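You operate a simulated robot arm through the tools that you are given. There is no shell and no other tool. Be economical: measure what you need, move in short steps, check, and stop when the job is done.

You run a simulated robot arm. Do the job below in one go: nothing can be reset, and whatever is moved stays where it is left.

## Task
Divide the blue tote at groove 1, lid it and shut both latches.
Fine: one yellow divider, blue lid; both totes, the grey lid, strap and buckle stay as they are.

The check looks at the end state, three seconds after you hand in, the way a careful person would. Anything else that was tipped, shoved, dropped, spilled or broken makes it a failure. Lids that push on must go on centred and level and be pressed home; caps that screw on are set level and turned clockwise until they are tight.

## Robot
A 7-joint arm with a two-finger parallel gripper, fixed in place. Base frame: the origin is at the foot of the arm, x ahead of it, y to its left, z up; the work surface is at about z = 760. Units: mm, degrees, N and s.
With the tool pointing down near the work surface it reaches from about 340 to 780 mm from the base axis. Its first joint turns from -166.0 to 166.0 degrees. Payload 3.91 kg.
The tool frame sits at the grasp point between the pads (the TCP): z along the fingers, y along the line on which they close. The tips reach 30 mm beyond it. The gripper opens to 110 mm. The fingers are 20 mm wide and 10 mm thick; the gripper's body (48 by 112 mm) begins 55 mm behind the TCP.
Orientation is told as [roll, pitch, yaw] about the base's x, y, z axes, in that order, counted from this pose: with the fingers straight down and closing along the base's y, the tool's x points along the base's -x, its y along +y and its z along -z.

## Interface
- The arm moves only by the tool jog_arm. Its argument "targets" is a list of rows, each a list of 6 numbers: the shift along the base's x, y, z in mm, then the turn, a rotation vector about the base's x, y, z in rad. In form: [[x, y, z, ax, ay, az], ...]. A call has 1 to 10 rows; each row shifts and turns the commanded pose from where the row before left it. "grip" is the gripper command, from -1 (fully open) to 1 (shut), values between in proportion, set as the call begins (left out, the last holds). A row lasts 0.2 s, in which the tool goes at most 50 mm and 8.6 degrees; a call with a longer step from one row to the next is refused whole, and so is a gripper value outside its range. Where a pose cannot be reached the arm comes as near as it can. A force on the tool above 60 N (or 10 N above the force at the start of the call, whichever is more), or a blocked arm, ends the call early, and 0.2 s more pass. The fingers move at their own pace (about 153 mm/s each) and stop on an object; they squeeze with about 42 N. The grip force told is the motor's: it shows also when the fingers shut on nothing. Time passes only in rows, and 0.2 s behind the last, so rows that do not move let the fingers close. The reply holds the time, the measured pose of the TCP, the force on the tool along the base axes, the opening and the grip force, in the units named above and with some noise, with the torque about the TCP (base axes, N m) and any sound that the robot's microphone picked up.
- Cameras (640 x 400 px; columns grow to the right, rows downward): "scene" is fixed at [62, -657, 1544.3]; the picture's right is [0.54, -0.84, 0.00], its down [-0.60, -0.38, -0.71] and it looks along [0.59, 0.38, -0.71] (base axes); focal length 321 px, centre (320, 200). "wrist" rides on the gripper at [77, 7, -114] in the tool frame; the picture's right is [-0.09, 1.00, 0.00], its down [-0.80, -0.07, -0.59] and it looks along [-0.59, -0.05, 0.80] (tool axes); focal length 270 px, centre (320, 200).
- get_image(camera): a new picture of that camera. No time passes.
- move_column(by): slides the trunk up (or, below 0, down) by that many mm; the arm rides with it, the base frame stays. It gives what a move gives, with no picture.
- measure_at(camera, pixels): for up to 12 pixels [column, row] of the newest picture of that camera ("zoom" is the newest enlarged one), the place [x, y, z] in the base frame of the surface seen there, good to about 2 mm, but the place of the scene camera against the robot may be out by one fixed shift of up to 18 mm in any direction. No time passes.
- enlarge(camera, box): a new picture of the part [left, top, right, bottom] of that camera's present view, enlarged. No time passes.
- finish_job(): hands the job in; it is judged then, once.

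Keep the steps short. Do not move on a guess: measure, check each grasp and each placing, and mend mistakes. In all there are 80 turns and 54 pictures (those below and enlarged ones count). Leave the gripper open and the arm clear of the work at the hand-in unless told otherwise, and finish with a single line.

The tools are called after ">>>" as name(argument=value, ...) on one line, values as JSON. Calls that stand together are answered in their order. jog_arm: Moves the arm, as the interface text tells. Its arguments: {"type":"object","properties":{"targets":{"type":"array","items":{"type":"array","items":{"type":"number"}}},"grip":{"type":"number"}},"required":["targets"]} The other tools are called the same way: move_column (by) slides the trunk up or down; get_image (camera) takes a picture; measure_at (camera, pixels) gives the place of the surface under pixels of a picture; enlarge (camera, box) takes an enlarged picture of a part of a camera's view; finish_job () hands the job in.

At the start:

```text
time_s: 0.0
tool_pos: [483.9, 2.5, 1177.0]
ee_rot: [0.1, 0.1, 0.0]
force: [-0.2, 0.0, 0.5]
moment: [-0.01, 0.0, 0.05]
gripper_width: 110.0
finger_force: 0.0
trunk travel left (down, up): [-575.0, 35.0]
```

scene: 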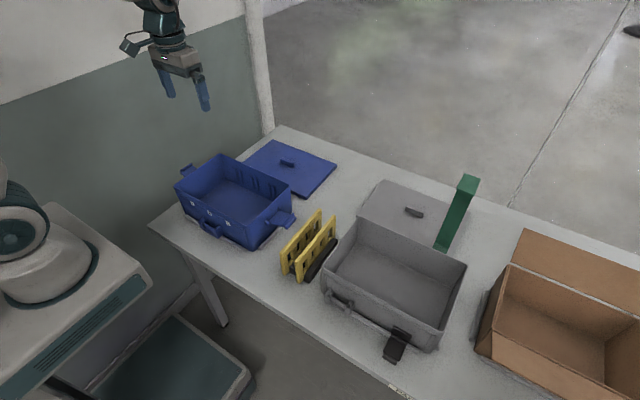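
wrist: 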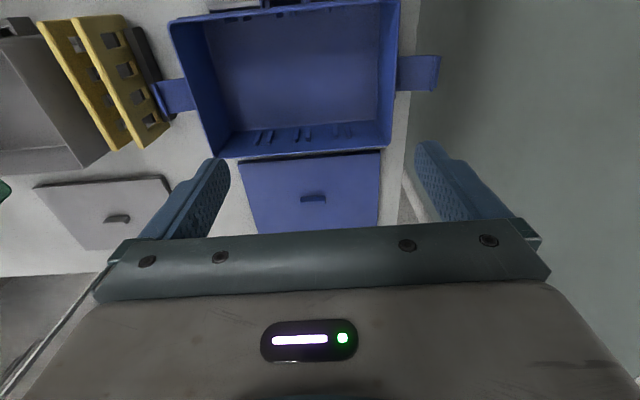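

I see the blue tote, the blue lid behind it and two yellow dividers in a rack. I'll enlarge these areas to find the grooves, their numbers and the latches.

>>> enlarge(camera="scene", box=[160, 120, 350, 290])

>>> enlarge(camera="wrist", box=[150, 0, 450, 240])

```text
2.35 times, centred on (255, 205) of scene
```

zoom: 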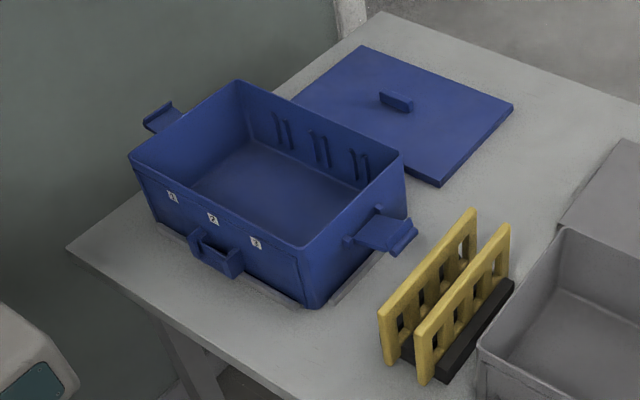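

```text
1.67 times, centred on (300, 120) of wrist
```

zoom: 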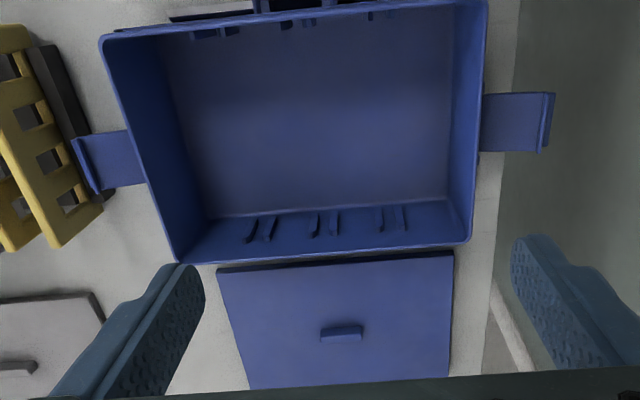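

Labels 1–3 run along the near wall, and there are rib pairs on both long walls. I'll measure the tote rim, ribs and lid in the wrist zoom, then a few in the scene.

>>> measure_at(camera="zoom", pixels=[[180, 261], [470, 242], [104, 40], [252, 231], [270, 229], [316, 226], [334, 223], [380, 219], [400, 217], [341, 331], [520, 122], [112, 158]])

>>> measure_at(camera="wrist", pixels=[[242, 163], [379, 153], [256, 232], [378, 228], [300, 215], [45, 24], [85, 20], [122, 20], [120, 148], [150, 145], [165, 128], [300, 60]])

>>> enlarge(camera="scene", box=[170, 180, 260, 250])

```text
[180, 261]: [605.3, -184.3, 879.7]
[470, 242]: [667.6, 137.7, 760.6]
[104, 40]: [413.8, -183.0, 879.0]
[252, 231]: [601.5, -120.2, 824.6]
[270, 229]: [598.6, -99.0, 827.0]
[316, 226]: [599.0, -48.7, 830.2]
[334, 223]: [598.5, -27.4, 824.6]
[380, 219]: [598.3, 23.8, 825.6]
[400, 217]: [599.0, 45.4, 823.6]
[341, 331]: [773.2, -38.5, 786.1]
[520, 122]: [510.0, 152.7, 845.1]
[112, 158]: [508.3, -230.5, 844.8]
```

```text
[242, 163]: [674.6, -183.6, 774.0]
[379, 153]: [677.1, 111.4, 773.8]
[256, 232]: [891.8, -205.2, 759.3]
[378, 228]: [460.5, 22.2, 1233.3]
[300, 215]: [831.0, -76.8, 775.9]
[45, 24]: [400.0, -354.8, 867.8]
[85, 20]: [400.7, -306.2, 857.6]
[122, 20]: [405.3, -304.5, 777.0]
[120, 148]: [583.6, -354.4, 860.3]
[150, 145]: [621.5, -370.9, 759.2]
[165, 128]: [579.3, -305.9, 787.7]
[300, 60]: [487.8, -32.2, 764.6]
```

```text
5.71 times, centred on (215, 215) of scene
```

zoom: 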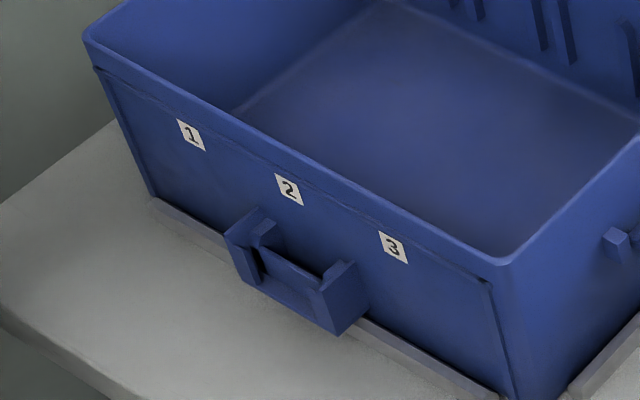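

Label 1 is on the +y side, so groove 1 is between the ribs at y≈24 and y≈45, with its middle near y≈35. The free divider stands at y≈-306, x 400–583, with its top at about 860. I'll move above it and look.

>>> jog_arm(targets=[[0.8, -38.5, -20, 0, 0, 0], [0.8, -38.5, -20, 0, 0, 0], [0.8, -38.5, -20, 0, 0, 0], [0.8, -38.5, -20, 0, 0, 0], [0.8, -38.5, -20, 0, 0, 0], [0.8, -38.5, -20, 0, 0, 0], [0.8, -38.5, -20, 0, 0, 0], [0.8, -38.5, -20, 0, 0, 0]])

>>> get_image(camera="wrist")

```text
time_s: 1.8
tool_pos: [496.0, -303.1, 1016.7]
ee_rot: [0.0, 0.0, -0.1]
force: [-0.1, 0.4, -0.9]
moment: [-0.01, -0.01, -0.01]
gripper_width: 110.1
finger_force: 0.0
trunk travel left (down, up): [-575.0, 35.0]
```

```text
48 pictures are left
```

wrist: 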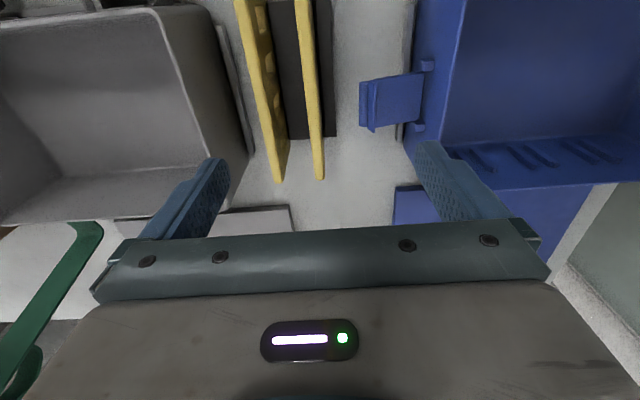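

I see the right divider's top edge from (303,10) to (318,175). I'll measure both dividers, the rack and the latch flap.

>>> measure_at(camera="wrist", pixels=[[299, 20], [309, 20], [309, 100], [314, 170], [322, 170], [318, 178], [260, 100], [281, 170], [328, 100], [295, 100], [392, 100], [366, 105]])

>>> enlarge(camera="wrist", box=[220, 0, 460, 192])

```text
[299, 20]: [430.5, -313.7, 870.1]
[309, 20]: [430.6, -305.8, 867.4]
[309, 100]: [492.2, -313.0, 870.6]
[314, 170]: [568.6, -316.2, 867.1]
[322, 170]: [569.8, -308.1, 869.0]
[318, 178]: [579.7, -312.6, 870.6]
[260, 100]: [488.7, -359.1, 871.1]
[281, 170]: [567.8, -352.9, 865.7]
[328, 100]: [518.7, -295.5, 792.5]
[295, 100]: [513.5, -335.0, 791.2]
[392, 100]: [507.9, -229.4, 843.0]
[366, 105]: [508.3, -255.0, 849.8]
```

```text
2.08 times, centred on (340, 96) of wrist
```

zoom: 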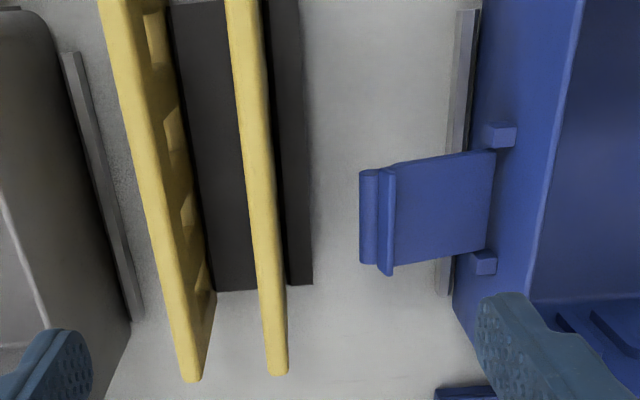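

The divider's centre plane is at about y=-311, it is 9 mm thick and its top is at about z=870. I'll narrow the gripper to about 30 mm and come down to just above it.

>>> jog_arm(targets=[[-5, -8, -20, 0, 0, 0], [0, 0, -30, 0, 0, 0], [0, 0, -30, 0, 0, 0], [0, 0, -20, 0, 0, 0], [0, 0, 0, 0, 0, 0]], grip=0.455)

>>> get_image(camera="wrist")

```text
time_s: 3.0
tool_pos: [484.1, -310.8, 913.0]
ee_rot: [0.0, 0.0, 0.0]
force: [0.2, -0.8, -0.3]
moment: [-0.01, -0.05, -0.01]
gripper_width: 29.9
finger_force: 0.1
trunk travel left (down, up): [-575.0, 35.0]
```

```text
46 pictures are left
```

wrist: 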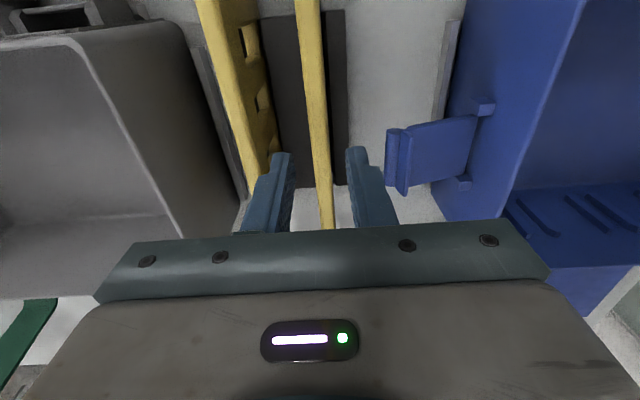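

The fingers straddle the divider. I'll shift +6 in x and lower to z≈855.

>>> jog_arm(targets=[[6, 0, -20, 0, 0, 0], [0, 0, -20, 0, 0, 0], [0, 0, -16, 0, 0, 0], [0, 0, 0, 0, 0, 0]])

>>> jog_arm(targets=[[0, 0, 0, 0, 0, 0], [0, 0, 0, 0, 0, 0], [0, 0, 0, 0, 0, 0]], grip=1)

```text
time_s: 4.0
tool_pos: [490.3, -311.4, 859.6]
ee_rot: [0.0, -0.1, 0.0]
force: [0.3, 0.0, 0.5]
moment: [-0.01, 0.01, -0.01]
gripper_width: 29.8
finger_force: 0.1
trunk travel left (down, up): [-575.0, 35.0]
```

```text
time_s: 4.8
tool_pos: [490.9, -312.0, 859.9]
ee_rot: [0.1, 0.0, 0.0]
force: [0.4, 0.9, -0.7]
moment: [-0.02, -0.02, -0.01]
gripper_width: 11.2
finger_force: 41.5
trunk travel left (down, up): [-575.0, 35.0]
```

It's gripped at 11.2 mm and 41 N. I'll lift straight up 150 mm and look.

>>> jog_arm(targets=[[0, 0, 15, 0, 0, 0], [0, 0, 25, 0, 0, 0], [0, 0, 30, 0, 0, 0], [0, 0, 30, 0, 0, 0], [0, 0, 30, 0, 0, 0], [0, 0, 20, 0, 0, 0], [0, 0, 0, 0, 0, 0]])

>>> get_image(camera="wrist")

>>> enlarge(camera="scene", box=[220, 140, 380, 280])

```text
time_s: 6.4
tool_pos: [491.4, -313.2, 1009.9]
ee_rot: [-0.1, 0.0, 0.0]
force: [-0.6, -0.9, -0.7]
moment: [0.01, 0.0, -0.03]
gripper_width: 11.1
finger_force: 42.2
trunk travel left (down, up): [-575.0, 35.0]
```

```text
45 pictures are left
```

wrist: 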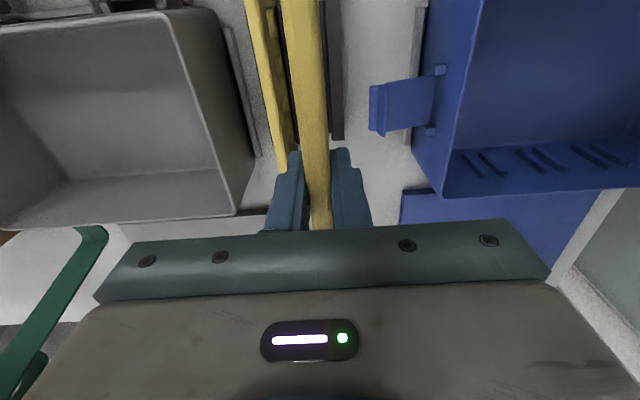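

```text
2.86 times, centred on (300, 210) of scene
```

zoom: 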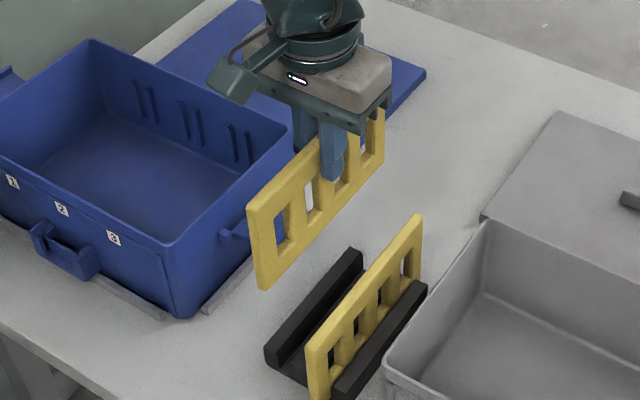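

It's held upright. I'll measure both ends of the divider in the scene zoom, plus tote corners for cross-checking.

>>> measure_at(camera="zoom", pixels=[[252, 208], [264, 286], [255, 240], [381, 112], [379, 160], [180, 240], [90, 42], [288, 126], [152, 100], [140, 85], [420, 218], [310, 348]])

>>> measure_at(camera="wrist", pixels=[[303, 20], [300, 3], [450, 180], [445, 190], [470, 160], [490, 160], [527, 160], [547, 158], [585, 155], [604, 153], [405, 100], [420, 100]])

```text
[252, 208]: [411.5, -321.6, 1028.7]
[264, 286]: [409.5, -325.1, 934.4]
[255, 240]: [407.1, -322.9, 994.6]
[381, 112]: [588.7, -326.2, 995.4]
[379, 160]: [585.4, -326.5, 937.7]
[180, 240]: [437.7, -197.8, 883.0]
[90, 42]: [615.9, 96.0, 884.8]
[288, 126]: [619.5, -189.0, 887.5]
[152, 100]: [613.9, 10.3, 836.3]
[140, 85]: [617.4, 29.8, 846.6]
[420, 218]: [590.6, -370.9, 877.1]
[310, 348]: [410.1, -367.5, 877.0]
```

```text
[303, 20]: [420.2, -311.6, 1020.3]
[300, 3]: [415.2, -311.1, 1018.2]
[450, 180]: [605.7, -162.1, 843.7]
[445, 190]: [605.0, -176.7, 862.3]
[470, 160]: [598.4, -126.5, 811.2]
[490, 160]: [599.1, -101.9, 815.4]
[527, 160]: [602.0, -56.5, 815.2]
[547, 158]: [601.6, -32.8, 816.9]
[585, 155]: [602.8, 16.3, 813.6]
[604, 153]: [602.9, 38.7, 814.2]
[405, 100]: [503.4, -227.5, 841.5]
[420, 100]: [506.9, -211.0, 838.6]
```

The divider spans x≈399–579, centred about 2 mm from the grip, and its bottom is about 86 mm below the TCP. I'll carry it over the tote at y≈35, held back in x so I can see the near-wall ribs.

>>> jog_arm(targets=[[-8, 35, 1, 0, 0, 0], [-8, 35, 1, 0, 0, 0], [-8, 35, 1, 0, 0, 0], [-8, 35, 1, 0, 0, 0], [-8, 35, 1, 0, 0, 0], [-8, 35, 1, 0, 0, 0], [-8, 35, 1, 0, 0, 0], [-8, 35, 1, 0, 0, 0], [-8, 34, 1, 0, 0, 0], [-8, 33, 1, 0, 0, 0]])

>>> get_image(camera="wrist")

```text
time_s: 8.6
tool_pos: [413.1, 37.2, 1023.9]
ee_rot: [0.1, 0.0, 0.0]
force: [-0.8, -0.5, -0.4]
moment: [-0.01, -0.02, 0.01]
gripper_width: 11.2
finger_force: 41.9
trunk travel left (down, up): [-575.0, 35.0]
```

```text
43 pictures are left
```

wrist: 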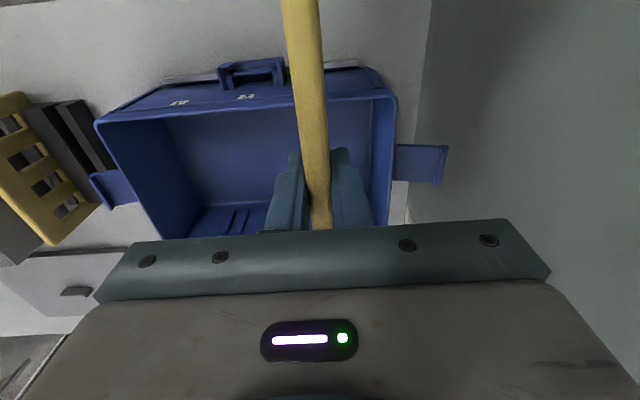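

The near rim is visible. I'll measure its outer and inner edges and the label positions.

>>> measure_at(camera="wrist", pixels=[[230, 107], [230, 113], [230, 117], [360, 96], [360, 101], [389, 120], [394, 140], [180, 103], [246, 97], [240, 212], [222, 216], [215, 150]])

>>> enlarge(camera="wrist", box=[80, 50, 460, 250])

```text
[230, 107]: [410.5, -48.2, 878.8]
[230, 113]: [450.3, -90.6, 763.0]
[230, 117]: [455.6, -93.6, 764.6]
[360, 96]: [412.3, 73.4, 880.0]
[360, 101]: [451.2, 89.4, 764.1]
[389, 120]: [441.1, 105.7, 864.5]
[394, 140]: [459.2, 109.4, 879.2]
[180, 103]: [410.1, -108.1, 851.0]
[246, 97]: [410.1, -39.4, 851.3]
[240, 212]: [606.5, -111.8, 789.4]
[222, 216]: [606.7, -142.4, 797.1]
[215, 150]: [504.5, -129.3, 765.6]
```

```text
1.68 times, centred on (270, 150) of wrist
```

zoom: 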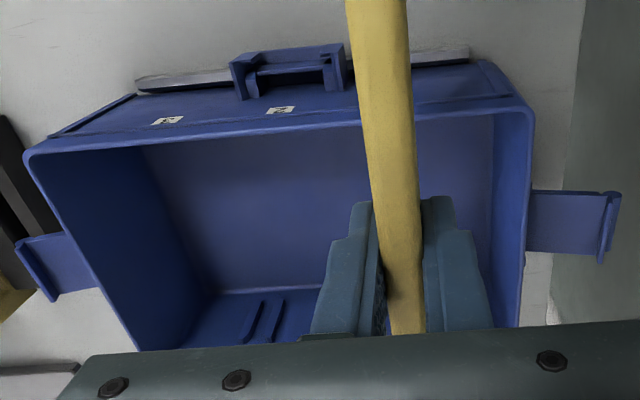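

Labels read 3 at y=-108 and 2 at -39, so groove 1 is confirmed at about y=34.5. The tote centre is at x≈509. I'll move the tool to x=511, y=34.5 and z≈985, then look at the alignment.

>>> jog_arm(targets=[[25, -1, -5, 0, 0, 0], [25, -1, -10, 0, 0, 0], [25, 0, -10, 0, 0, 0], [23, 0, -10, 0, 0, 0], [0, 0, 0, 0, 0, 0], [0, 0, 0, 0, 0, 0]])

>>> get_image(camera="wrist")

>>> enlarge(camera="scene", box=[160, 110, 320, 250])

```text
time_s: 10.0
tool_pos: [508.2, 32.1, 986.3]
ee_rot: [0.1, 0.0, 0.1]
force: [0.0, -0.1, -0.3]
moment: [0.0, -0.03, -0.02]
gripper_width: 11.3
finger_force: 42.4
trunk travel left (down, up): [-575.0, 35.0]
```

```text
41 pictures are left
```

wrist: 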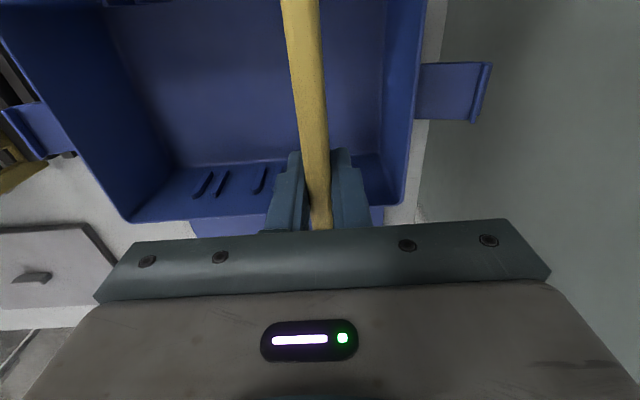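

```text
2.86 times, centred on (240, 180) of scene
```

zoom: 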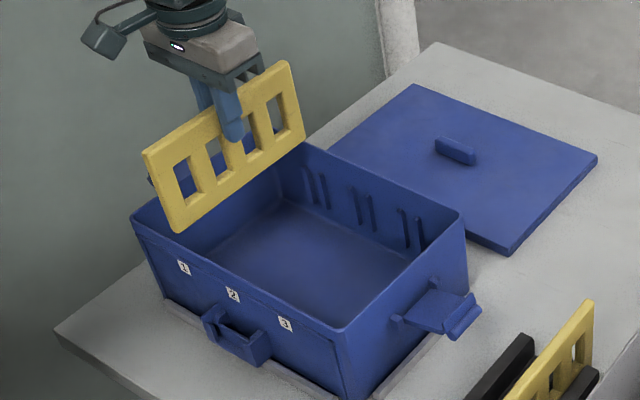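

The divider is over the box. I'll measure the rib pairs and the divider faces in the same scene picture, so the camera shift cancels out.

>>> measure_at(camera="zoom", pixels=[[307, 188], [323, 193], [355, 210], [372, 215], [405, 232], [421, 237], [180, 226], [160, 180], [300, 130], [338, 330], [463, 214], [134, 215]])

>>> enlarge(camera="scene", box=[220, 150, 280, 195])

```text
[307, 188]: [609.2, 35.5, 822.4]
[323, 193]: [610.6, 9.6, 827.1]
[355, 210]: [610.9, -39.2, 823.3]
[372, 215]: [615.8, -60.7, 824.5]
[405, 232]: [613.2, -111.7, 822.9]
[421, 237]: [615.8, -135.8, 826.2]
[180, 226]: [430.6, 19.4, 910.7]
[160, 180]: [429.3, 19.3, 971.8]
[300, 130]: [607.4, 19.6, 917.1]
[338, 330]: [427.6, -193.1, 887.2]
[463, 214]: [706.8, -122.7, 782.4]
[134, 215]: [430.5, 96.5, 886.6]
```

```text
8.89 times, centred on (250, 172) of scene
```

zoom: 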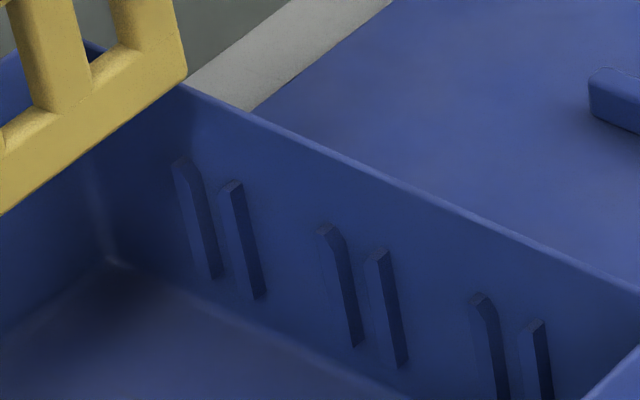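

The ribs have tapered tops. I'll measure the groove 1 rib edges finely.

>>> measure_at(camera="zoom", pixels=[[188, 220], [196, 220], [203, 220], [214, 220], [231, 230], [238, 230], [244, 230], [254, 230], [335, 270], [346, 270], [380, 290], [394, 300]])

```text
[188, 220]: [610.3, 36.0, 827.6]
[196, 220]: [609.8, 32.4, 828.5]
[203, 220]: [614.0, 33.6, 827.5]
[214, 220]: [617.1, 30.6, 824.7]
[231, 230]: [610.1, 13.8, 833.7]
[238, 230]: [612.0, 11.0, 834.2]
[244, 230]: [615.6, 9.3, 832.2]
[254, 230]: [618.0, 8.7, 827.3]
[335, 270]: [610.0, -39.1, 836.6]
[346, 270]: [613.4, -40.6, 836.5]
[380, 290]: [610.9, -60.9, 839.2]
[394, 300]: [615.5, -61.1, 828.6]
```

The groove centre and divider centre are within about 2 mm in y. The divider's near end seems too close to the near rim in x, so I'll zoom in on that before lowering.

>>> enlarge(camera="scene", box=[165, 140, 275, 220])

```text
5.00 times, centred on (220, 180) of scene
```

zoom: 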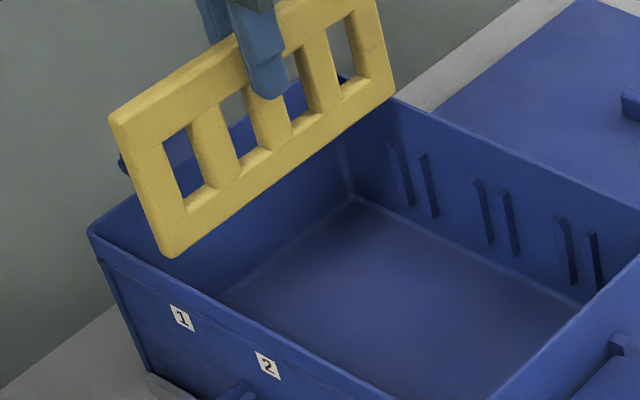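

>>> measure_at(camera="zoom", pixels=[[165, 245], [173, 250], [120, 140], [388, 85], [391, 70], [185, 280], [195, 282], [205, 284], [215, 286], [480, 145], [484, 141], [182, 318]])

>>> measure_at(camera="wrist", pixels=[[290, 20], [314, 20], [298, 80], [322, 80], [300, 5], [384, 100], [412, 100], [417, 100], [202, 178], [219, 180], [258, 178], [150, 215]])

```text
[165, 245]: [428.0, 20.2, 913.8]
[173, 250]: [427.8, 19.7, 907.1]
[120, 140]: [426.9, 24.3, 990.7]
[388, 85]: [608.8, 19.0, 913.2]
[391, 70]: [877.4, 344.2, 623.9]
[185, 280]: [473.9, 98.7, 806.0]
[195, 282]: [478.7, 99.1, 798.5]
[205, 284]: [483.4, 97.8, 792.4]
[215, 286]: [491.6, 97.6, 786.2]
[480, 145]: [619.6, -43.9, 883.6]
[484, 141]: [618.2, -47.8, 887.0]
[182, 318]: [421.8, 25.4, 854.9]
```

```text
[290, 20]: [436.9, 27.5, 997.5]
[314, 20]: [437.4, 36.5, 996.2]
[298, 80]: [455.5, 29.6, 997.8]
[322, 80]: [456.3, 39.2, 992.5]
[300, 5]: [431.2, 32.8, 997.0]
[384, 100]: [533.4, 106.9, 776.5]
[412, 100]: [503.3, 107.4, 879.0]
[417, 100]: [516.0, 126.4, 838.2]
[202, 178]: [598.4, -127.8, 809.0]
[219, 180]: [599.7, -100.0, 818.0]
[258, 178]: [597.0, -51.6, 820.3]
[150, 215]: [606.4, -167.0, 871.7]
```

Relative to the tote the divider needs about +2.5 in x and -1 in y. I'll apply that and lower to just above the rib tops.

>>> jog_arm(targets=[[2.5, -1, 0, 0, 0, 0], [0, 0, -15, 0, 0, 0], [0, 0, -15, 0, 0, 0], [0, 0, -14, 0, 0, 0], [0, 0, 0, 0, 0, 0]])

>>> enlarge(camera="scene", box=[165, 140, 275, 220])

```text
time_s: 11.2
tool_pos: [511.8, 31.0, 940.7]
ee_rot: [0.0, 0.0, 0.0]
force: [0.7, -0.1, -0.6]
moment: [0.03, -0.01, -0.02]
gripper_width: 11.4
finger_force: 41.5
trunk travel left (down, up): [-575.0, 35.0]
```

```text
5.00 times, centred on (220, 180) of scene
```

zoom: 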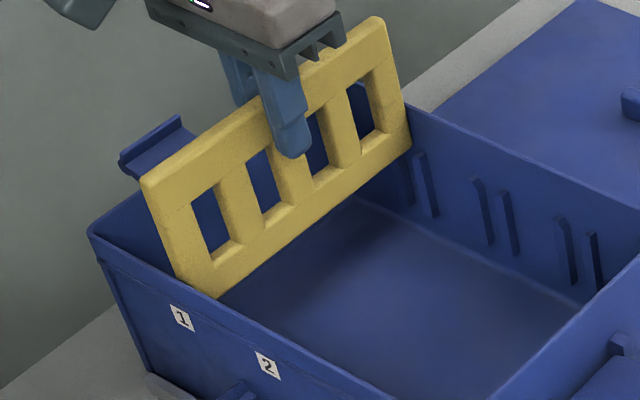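

The near end clears the near rim. I'll check the far end against the groove 1 ribs.

>>> measure_at(camera="zoom", pixels=[[404, 140], [395, 120], [408, 148], [409, 110], [422, 170], [426, 170], [430, 185], [434, 185], [404, 190], [408, 195], [210, 285], [218, 290]])

>>> enlarge(camera="scene", box=[228, 150, 258, 190])

```text
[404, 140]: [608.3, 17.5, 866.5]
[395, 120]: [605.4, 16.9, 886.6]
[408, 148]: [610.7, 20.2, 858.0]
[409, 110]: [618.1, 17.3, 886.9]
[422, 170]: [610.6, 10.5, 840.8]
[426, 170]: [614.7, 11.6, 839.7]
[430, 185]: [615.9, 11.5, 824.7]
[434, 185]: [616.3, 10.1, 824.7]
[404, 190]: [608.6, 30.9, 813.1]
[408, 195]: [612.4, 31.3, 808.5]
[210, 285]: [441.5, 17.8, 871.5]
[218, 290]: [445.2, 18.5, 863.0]
```

```text
10.00 times, centred on (243, 170) of scene
```

zoom: 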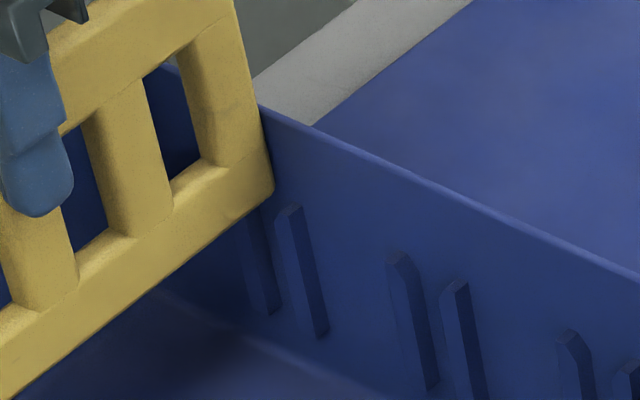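

The divider centre (about 23) matches the groove centre (about 22.5) in the scene frame. I'll lower gently and watch the force.

>>> jog_arm(targets=[[0, 0, -10, 0, 0, 0], [0, 0, -10, 0, 0, 0], [0, 0, -10, 0, 0, 0], [0, 0, -10, 0, 0, 0], [0, 0, -10, 0, 0, 0], [0, 0, -10, 0, 0, 0]])

>>> enlarge(camera="scene", box=[165, 140, 275, 220])

```text
time_s: 12.6
tool_pos: [511.6, 31.6, 881.6]
ee_rot: [0.0, 0.1, 0.0]
force: [-2.5, 0.1, -1.0]
moment: [0.01, 0.04, 0.02]
gripper_width: 11.3
finger_force: 42.1
trunk travel left (down, up): [-575.0, 35.0]
```

```text
5.00 times, centred on (220, 180) of scene
```

zoom: 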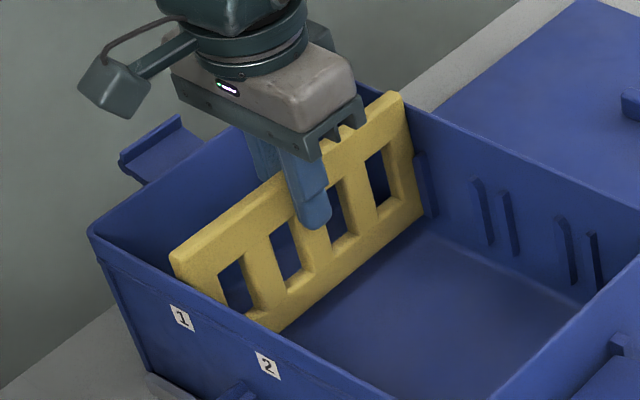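

It's sliding between the ribs with little force. I'll go down the remaining ~28 mm in small steps until it seats.

>>> jog_arm(targets=[[0, 0, -8, 0, 0, 0], [0, 0, -8, 0, 0, 0], [0, 0, -5, 0, 0, 0], [0, 0, -3, 0, 0, 0], [0, 0, -2, 0, 0, 0]])

```text
time_s: 13.8
tool_pos: [511.6, 30.4, 858.1]
ee_rot: [0.0, -0.3, 0.0]
force: [0.9, 0.7, 24.6]
moment: [-0.01, 1.04, 0.02]
gripper_width: 11.2
finger_force: 42.7
trunk travel left (down, up): [-575.0, 35.0]
```

There's 24.6 N of upward contact at z=858, with a moment pointing to the near side. I'll look before releasing to see whether it's fully seated.

>>> enlarge(camera="scene", box=[165, 140, 275, 220])

>>> get_image(camera="wrist")

```text
5.00 times, centred on (220, 180) of scene
```

zoom: 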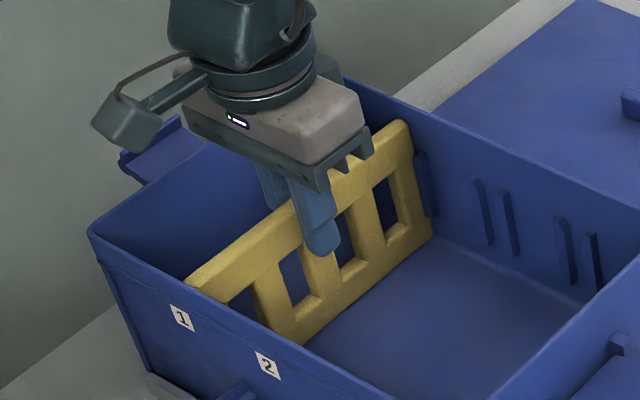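

```text
33 pictures are left
```

wrist: 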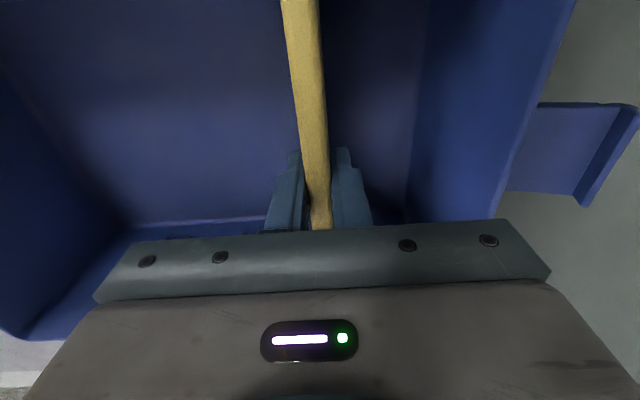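

>>> measure_at(camera="zoom", pixels=[[428, 228], [425, 235], [430, 245], [300, 340], [340, 300], [350, 305], [410, 126], [190, 282], [230, 255], [360, 330], [305, 343], [312, 345]])

```text
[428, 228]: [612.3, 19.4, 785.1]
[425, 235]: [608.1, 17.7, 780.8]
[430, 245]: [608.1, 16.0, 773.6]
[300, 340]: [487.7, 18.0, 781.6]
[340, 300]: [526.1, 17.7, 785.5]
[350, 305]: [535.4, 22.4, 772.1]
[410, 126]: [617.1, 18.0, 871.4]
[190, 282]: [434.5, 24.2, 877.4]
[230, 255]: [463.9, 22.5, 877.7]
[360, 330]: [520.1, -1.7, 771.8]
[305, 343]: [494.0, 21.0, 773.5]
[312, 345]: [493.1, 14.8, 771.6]
```

The bottom reads at the floor (scene z 772) along its length, so it looks seated. I'll back off the preload, open a little to release, then raise and check the top level.

>>> jog_arm(targets=[[0, 0, 2, 0, 0, 0], [0, 0, 0, 0, 0, 0]])

>>> jog_arm(targets=[[0, 0, 0, 0, 0, 0], [0, 0, 0, 0, 0, 0], [0, 0, 20, 0, 0, 0], [0, 0, 30, 0, 0, 0], [0, 0, 30, 0, 0, 0], [-15, 0, 40, 0, 0, 0], [-15, 0, 40, 0, 0, 0], [0, 0, 0, 0, 0, 0]], grip=0.4)

>>> get_image(camera="wrist")

>>> enlarge(camera="scene", box=[165, 140, 275, 220])

```text
time_s: 14.4
tool_pos: [510.5, 31.2, 857.9]
ee_rot: [-0.1, -0.2, 0.0]
force: [6.2, 2.0, 18.4]
moment: [0.07, -0.68, -0.01]
gripper_width: 11.2
finger_force: 41.8
trunk travel left (down, up): [-575.0, 35.0]
```

```text
time_s: 16.2
tool_pos: [482.6, 32.2, 1017.1]
ee_rot: [0.0, 0.0, 0.0]
force: [0.7, -0.4, 0.2]
moment: [0.0, 0.0, -0.03]
gripper_width: 33.0
finger_force: 0.1
trunk travel left (down, up): [-575.0, 35.0]
```

```text
32 pictures are left
```

wrist: 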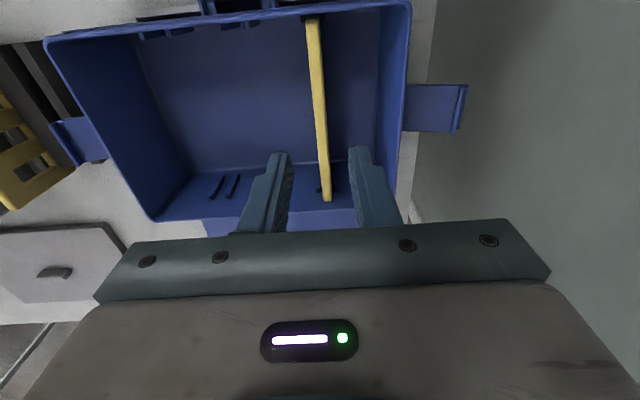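

```text
5.00 times, centred on (220, 180) of scene
```

zoom: 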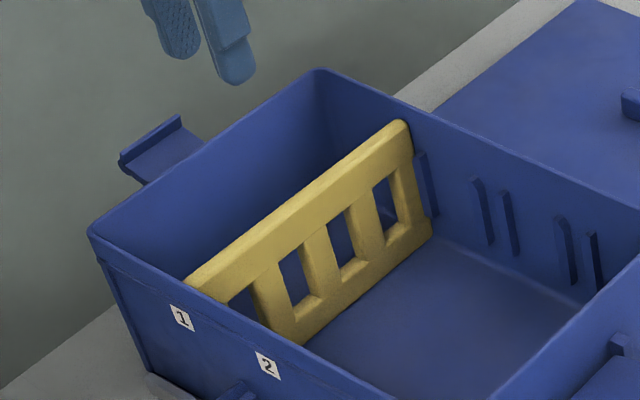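

I'll verify the divider sits in both grooves and level.

>>> enlarge(camera="wrist", box=[250, 0, 410, 100])

>>> measure_at(camera="wrist", pixels=[[312, 20], [314, 50], [319, 110], [325, 170], [328, 195], [70, 35], [405, 8], [395, 190], [160, 216], [200, 213], [145, 36], [180, 32]])

```text
4.00 times, centred on (330, 50) of wrist
```

zoom: 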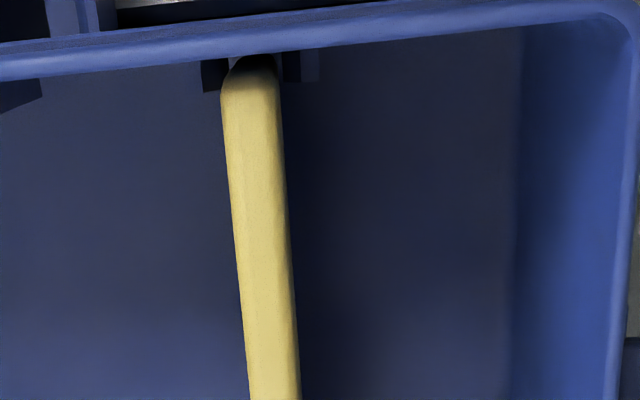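

```text
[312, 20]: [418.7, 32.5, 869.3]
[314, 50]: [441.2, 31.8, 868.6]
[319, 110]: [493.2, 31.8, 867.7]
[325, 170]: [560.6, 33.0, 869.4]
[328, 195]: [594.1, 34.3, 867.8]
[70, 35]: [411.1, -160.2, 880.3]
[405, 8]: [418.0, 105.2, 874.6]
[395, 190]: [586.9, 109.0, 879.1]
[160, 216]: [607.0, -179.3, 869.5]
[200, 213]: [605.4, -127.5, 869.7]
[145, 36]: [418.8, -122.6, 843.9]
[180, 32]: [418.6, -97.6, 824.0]
```

The divider is seated between the ribs at both ends, level at z≈868.5. Next is the lid, so I'll move to view its handle.

>>> jog_arm(targets=[[30, -10, 0, 0, 0, 0], [30, -10, 0, 0, 0, 0], [30, -10, 0, 0, 0, 0], [30, -10, 0, 0, 0, 0], [30, -10, 0, 0, 0, 0], [30, -10, 0, 0, 0, 0], [20, -10, 0, 0, 0, 0], [0, 0, 0, 0, 0, 0]], grip=0)

>>> get_image(camera="wrist")

```text
time_s: 18.0
tool_pos: [681.0, -37.3, 1016.6]
ee_rot: [0.0, 0.0, 0.0]
force: [0.1, 0.4, -0.7]
moment: [0.0, 0.03, 0.0]
gripper_width: 55.1
finger_force: 0.1
trunk travel left (down, up): [-575.0, 35.0]
```

```text
29 pictures are left
```

wrist: 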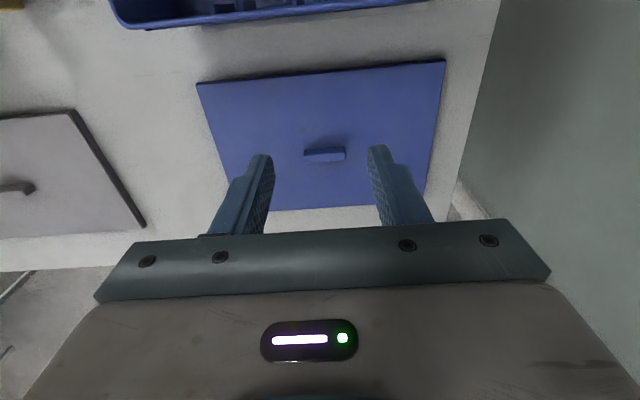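

>>> enlarge(camera="wrist", box=[260, 120, 388, 200])

>>> measure_at(camera="wrist", pixels=[[200, 84], [442, 63], [325, 74], [306, 150], [343, 148], [325, 149], [306, 160], [343, 157], [325, 158], [428, 180], [320, 207], [285, 207]])

```text
5.00 times, centred on (324, 160) of wrist
```

zoom: 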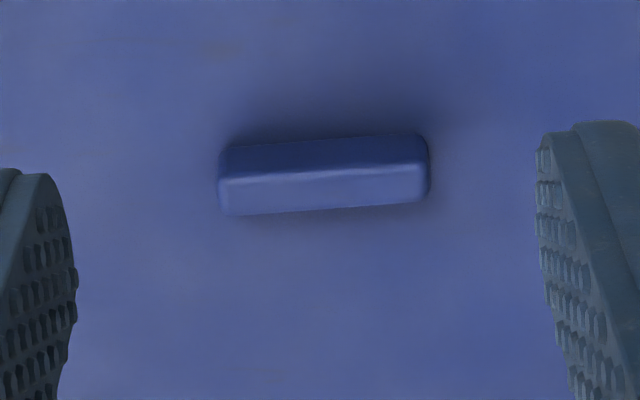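

```text
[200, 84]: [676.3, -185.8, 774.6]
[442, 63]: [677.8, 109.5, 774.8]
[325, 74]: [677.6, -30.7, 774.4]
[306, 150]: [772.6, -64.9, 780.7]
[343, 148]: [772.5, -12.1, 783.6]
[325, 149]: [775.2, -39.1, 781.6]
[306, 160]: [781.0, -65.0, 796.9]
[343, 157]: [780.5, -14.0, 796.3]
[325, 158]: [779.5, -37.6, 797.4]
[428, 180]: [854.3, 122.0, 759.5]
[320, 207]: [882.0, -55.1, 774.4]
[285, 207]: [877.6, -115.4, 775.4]
```

The handle spans y≈-68 to -10 and x≈772–785, with its top at about 798, and the lid's top face is at 774. I'll open to ~85 mm and descend above the handle to grip its ends along y.

>>> jog_arm(targets=[[20, 0, -20, 0, 0, 0], [20, 0, -30, 0, 0, 0], [20, 0, -30, 0, 0, 0], [20, 0, -30, 0, 0, 0], [16, -2, -30, 0, 0, 0], [0, 0, -10, 0, 0, 0], [0, 0, 0, 0, 0, 0]], grip=-0.55)

>>> get_image(camera="wrist")

```text
time_s: 19.6
tool_pos: [776.1, -39.2, 866.5]
ee_rot: [0.0, 0.0, 0.1]
force: [-0.2, -0.2, 0.7]
moment: [0.02, 0.01, -0.03]
gripper_width: 85.3
finger_force: 0.1
trunk travel left (down, up): [-575.0, 35.0]
```

```text
27 pictures are left
```

wrist: 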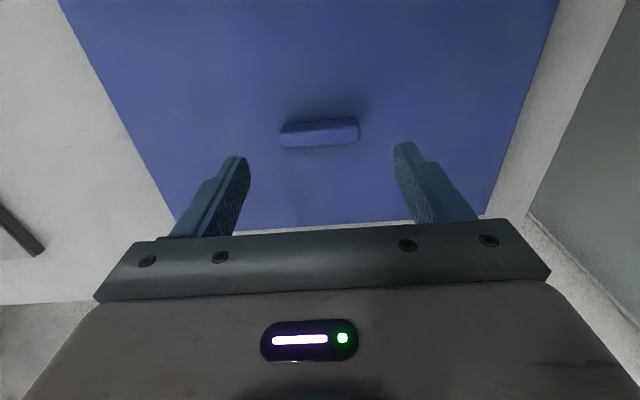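

The reach is fine. I'll measure the handle and lid edges more closely from here.

>>> measure_at(camera="wrist", pixels=[[282, 139], [356, 132], [320, 126], [320, 130], [320, 136], [320, 143], [320, 146], [80, 20], [150, 170], [535, 80], [510, 160], [330, 221]])

```text
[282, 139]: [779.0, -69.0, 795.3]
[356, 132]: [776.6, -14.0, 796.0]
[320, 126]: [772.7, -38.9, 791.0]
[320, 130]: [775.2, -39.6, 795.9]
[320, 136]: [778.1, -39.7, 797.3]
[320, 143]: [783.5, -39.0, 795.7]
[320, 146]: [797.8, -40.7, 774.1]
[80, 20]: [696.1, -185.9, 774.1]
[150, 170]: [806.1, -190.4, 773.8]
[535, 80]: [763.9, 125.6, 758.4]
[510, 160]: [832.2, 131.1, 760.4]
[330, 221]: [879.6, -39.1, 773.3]
```

The handle centre is at (778,-40). I'll descend to z≈808, which puts the tips at 778, and then close.

>>> jog_arm(targets=[[2, -1, -20, 0, 0, 0], [0, 0, -20, 0, 0, 0], [0, 0, -12, 0, 0, 0], [0, 0, -6, 0, 0, 0], [0, 0, 0, 0, 0, 0]])

>>> jog_arm(targets=[[0, 0, 0, 0, 0, 0], [0, 0, 0, 0, 0, 0], [0, 0, 0, 0, 0, 0]], grip=1)

>>> get_image(camera="wrist")

```text
time_s: 20.8
tool_pos: [779.3, -43.2, 808.1]
ee_rot: [0.0, 0.0, -0.1]
force: [0.2, 0.3, -0.4]
moment: [-0.04, 0.01, -0.04]
gripper_width: 85.3
finger_force: 0.0
trunk travel left (down, up): [-575.0, 35.0]
```

```text
time_s: 21.6
tool_pos: [779.3, -44.1, 808.4]
ee_rot: [-0.1, 0.0, 0.0]
force: [1.4, 0.9, 0.9]
moment: [0.23, 0.22, -0.13]
gripper_width: 59.3
finger_force: 41.9
trunk travel left (down, up): [-575.0, 35.0]
```

```text
26 pictures are left
```

wrist: 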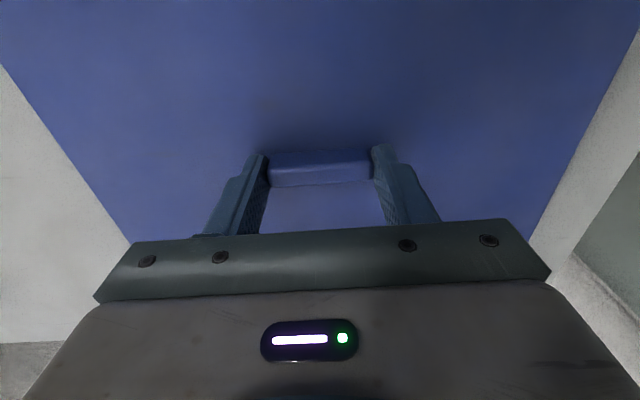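

It's gripped at 59.3 mm, which matches the handle. I'll lift gently 150 mm.

>>> jog_arm(targets=[[0, 0, 8, 0, 0, 0], [0, 0, 12, 0, 0, 0], [0, 0, 20, 0, 0, 0], [0, 0, 30, 0, 0, 0], [0, 0, 30, 0, 0, 0], [0, 0, 30, 0, 0, 0], [0, 0, 20, 0, 0, 0], [0, 0, 0, 0, 0, 0]])

>>> get_image(camera="scene")

```text
time_s: 23.4
tool_pos: [780.7, -43.3, 960.8]
ee_rot: [0.1, 0.1, 0.0]
force: [-0.3, 0.1, -1.6]
moment: [0.01, -0.01, 0.02]
gripper_width: 59.3
finger_force: 42.2
trunk travel left (down, up): [-575.0, 35.0]
```

```text
25 pictures are left
```

scene: 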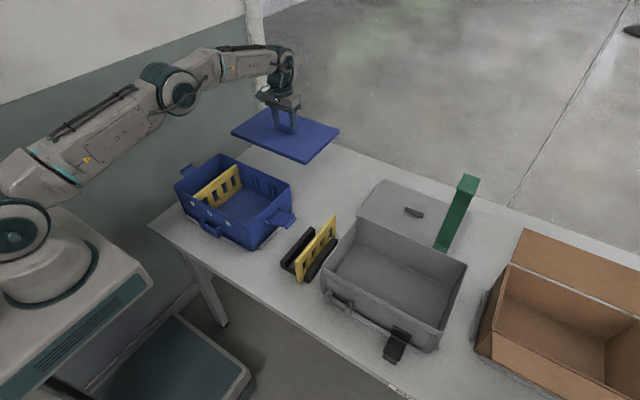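

The lid hangs level, with its underside at about 912, clear of the 880 rim. I'll carry it back over the tote to x≈510.

>>> jog_arm(targets=[[-20, 0, 5, 0, 0, 0], [-32, 0, 5, 0, 0, 0], [-32, 0, 0, 0, 0, 0], [-32, 0, 0, 0, 0, 0], [-32, 0, 0, 0, 0, 0], [-32, 0, 0, 0, 0, 0], [-32, 0, 0, 0, 0, 0], [-32, 0, 0, 0, 0, 0], [-26, 0, 0, 0, 0, 0], [0, 0, 0, 0, 0, 0]])

>>> jog_arm(targets=[[0, 0, -5, 0, 0, 0], [0, 0, 0, 0, 0, 0]])

>>> enlarge(camera="scene", box=[155, 120, 315, 250])

>>> get_image(camera="wrist")

```text
time_s: 25.6
tool_pos: [511.0, -43.1, 971.4]
ee_rot: [0.1, 0.0, 0.0]
force: [0.3, 0.8, -1.8]
moment: [0.04, 0.02, 0.0]
gripper_width: 59.5
finger_force: 42.1
trunk travel left (down, up): [-575.0, 35.0]
```

```text
time_s: 26.2
tool_pos: [511.5, -42.0, 966.0]
ee_rot: [0.0, 0.0, 0.0]
force: [-1.0, -0.4, -1.3]
moment: [-0.01, 0.01, -0.05]
gripper_width: 59.5
finger_force: 41.8
trunk travel left (down, up): [-575.0, 35.0]
```

```text
3.08 times, centred on (235, 185) of scene
```

zoom: 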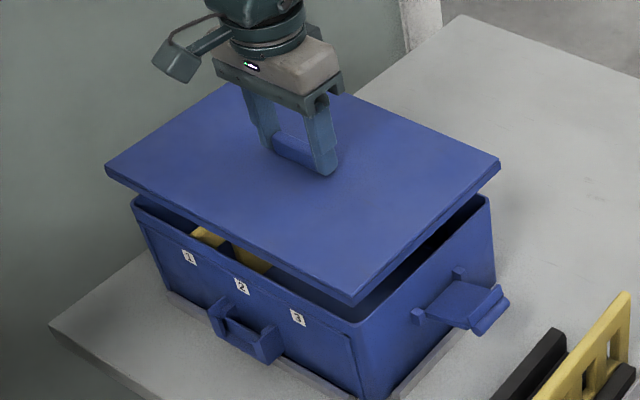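

```text
23 pictures are left
```

wrist: 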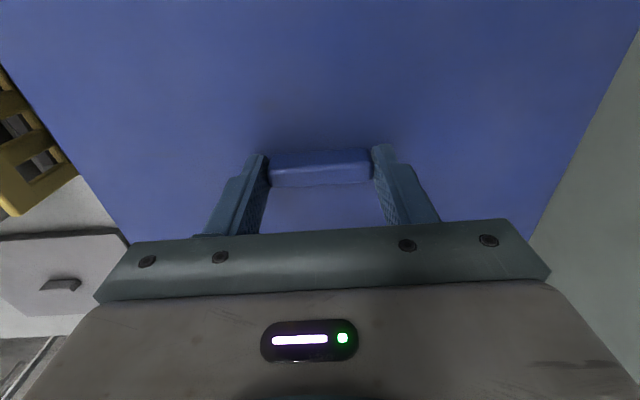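

I'll measure lid corners against tote rim corners in the same picture.

>>> measure_at(camera="zoom", pixels=[[108, 166], [353, 298], [498, 163], [230, 236], [430, 227], [135, 206], [357, 328], [488, 202], [240, 272], [420, 280], [475, 215], [200, 250]])

>>> enlarge(camera="scene", box=[215, 180, 295, 245])

```text
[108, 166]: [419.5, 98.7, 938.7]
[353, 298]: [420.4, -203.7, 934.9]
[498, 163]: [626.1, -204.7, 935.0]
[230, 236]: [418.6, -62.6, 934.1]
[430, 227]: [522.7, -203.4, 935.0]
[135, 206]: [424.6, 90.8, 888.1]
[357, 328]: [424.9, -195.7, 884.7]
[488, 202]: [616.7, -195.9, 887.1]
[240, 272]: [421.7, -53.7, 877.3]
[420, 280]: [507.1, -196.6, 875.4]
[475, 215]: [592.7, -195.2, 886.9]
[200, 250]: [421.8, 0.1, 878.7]
```

```text
6.15 times, centred on (255, 212) of scene
```

zoom: 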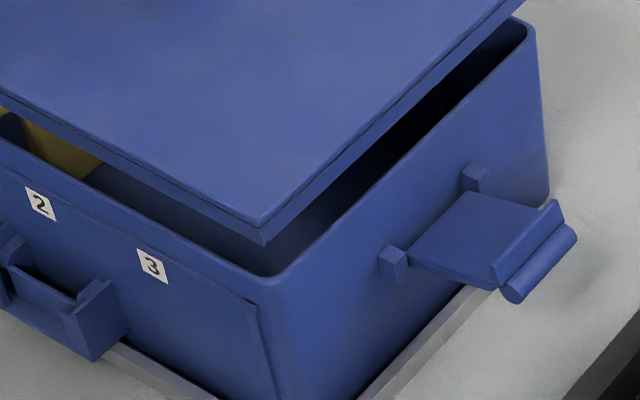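

The lid overhangs 7.5 mm on the -y side and about 3 mm on the near side, so it needs roughly +3 in y and -1.5 in x. I'll correct, lower to just above the rim and re-measure.

>>> jog_arm(targets=[[-1.5, 3, -5, 0, 0, 0], [0, 0, -10, 0, 0, 0], [0, 0, -6, 0, 0, 0], [0, 0, 0, 0, 0, 0], [0, 0, 0, 0, 0, 0]])

>>> enlarge(camera="scene", box=[165, 140, 305, 250])

```text
time_s: 27.4
tool_pos: [508.2, -38.8, 944.2]
ee_rot: [0.0, 0.0, 0.0]
force: [-0.8, -0.7, -2.3]
moment: [0.0, 0.0, -0.03]
gripper_width: 59.1
finger_force: 42.3
trunk travel left (down, up): [-575.0, 35.0]
```

```text
3.64 times, centred on (235, 195) of scene
```

zoom: 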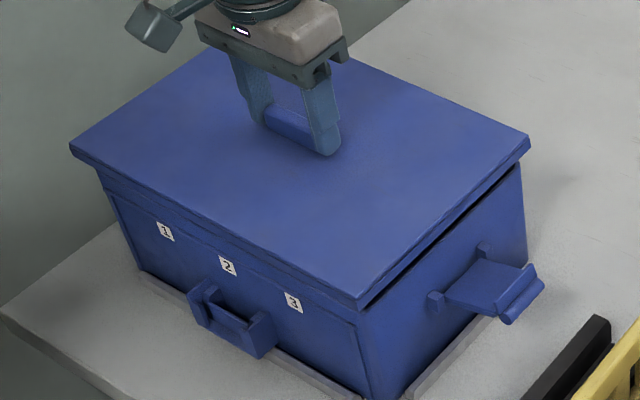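

>>> measure_at(camera="zoom", pixels=[[215, 228], [320, 285], [88, 158], [430, 243], [500, 175], [526, 145], [215, 245], [320, 305], [410, 300], [480, 230], [125, 210], [500, 210]])

>>> enlarge(camera="scene", box=[170, 165, 210, 195])

```text
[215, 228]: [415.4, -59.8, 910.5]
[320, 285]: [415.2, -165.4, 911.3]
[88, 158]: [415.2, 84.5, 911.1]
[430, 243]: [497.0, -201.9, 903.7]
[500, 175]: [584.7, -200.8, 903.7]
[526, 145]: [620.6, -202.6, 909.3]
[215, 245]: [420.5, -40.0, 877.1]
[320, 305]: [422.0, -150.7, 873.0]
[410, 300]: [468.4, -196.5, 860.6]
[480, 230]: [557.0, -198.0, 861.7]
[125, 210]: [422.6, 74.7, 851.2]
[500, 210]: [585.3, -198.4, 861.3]
```

```text
13.33 times, centred on (190, 180) of scene
```

zoom: 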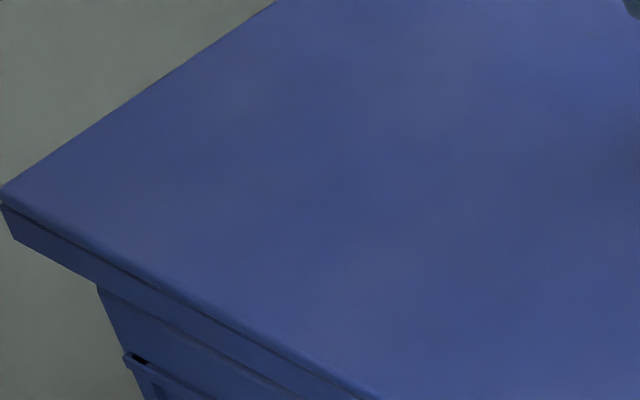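

>>> measure_at(camera="zoom", pixels=[[8, 205], [12, 215], [15, 230], [20, 192], [104, 292], [112, 310], [125, 335], [140, 310], [240, 22], [268, 8], [60, 250], [180, 360]])

>>> enlarge(camera="scene", box=[262, 165, 302, 195])

```text
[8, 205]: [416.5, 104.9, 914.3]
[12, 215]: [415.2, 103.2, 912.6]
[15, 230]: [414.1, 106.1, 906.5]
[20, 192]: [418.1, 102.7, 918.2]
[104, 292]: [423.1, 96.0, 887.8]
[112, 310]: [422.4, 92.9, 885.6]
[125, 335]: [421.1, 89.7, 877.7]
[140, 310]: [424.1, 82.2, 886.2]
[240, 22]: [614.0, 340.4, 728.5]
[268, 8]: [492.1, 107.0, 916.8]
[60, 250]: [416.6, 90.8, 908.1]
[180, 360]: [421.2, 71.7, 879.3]
```

```text
13.33 times, centred on (282, 180) of scene
```

zoom: 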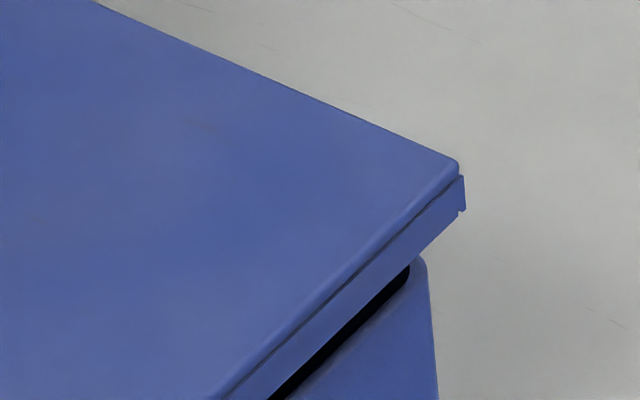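

>>> measure_at(camera="zoom", pixels=[[455, 165], [461, 185], [462, 200], [300, 92], [200, 50], [422, 268], [425, 290], [400, 270], [430, 340], [440, 200], [400, 230], [330, 340]])

```text
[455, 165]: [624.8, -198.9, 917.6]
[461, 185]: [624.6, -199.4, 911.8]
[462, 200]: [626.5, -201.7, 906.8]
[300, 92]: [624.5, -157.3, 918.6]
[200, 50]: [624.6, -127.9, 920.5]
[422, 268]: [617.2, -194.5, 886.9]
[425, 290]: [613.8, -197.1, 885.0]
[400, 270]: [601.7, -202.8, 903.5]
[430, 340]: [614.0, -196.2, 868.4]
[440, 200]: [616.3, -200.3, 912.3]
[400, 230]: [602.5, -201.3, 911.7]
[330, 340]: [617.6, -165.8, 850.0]
```

In the scene frame the lid centre is (520.6,-47.8) against tote centre (520.3,-49.5), so I'll shift y by -1.8. Then I'll lower gently to contact.

>>> jog_arm(targets=[[0, -1.8, 0, 0, 0, 0], [0, 0, -6, 0, 0, 0], [0, 0, -4, 0, 0, 0], [0, 0, -3, 0, 0, 0], [0, 0, -2, 0, 0, 0], [0, 0, -2, 0, 0, 0]])

```text
time_s: 28.8
tool_pos: [508.2, -39.8, 927.0]
ee_rot: [-0.1, -0.1, 0.0]
force: [0.0, -0.2, -2.1]
moment: [-0.01, 0.02, -0.01]
gripper_width: 59.3
finger_force: 41.8
trunk travel left (down, up): [-575.0, 35.0]
```

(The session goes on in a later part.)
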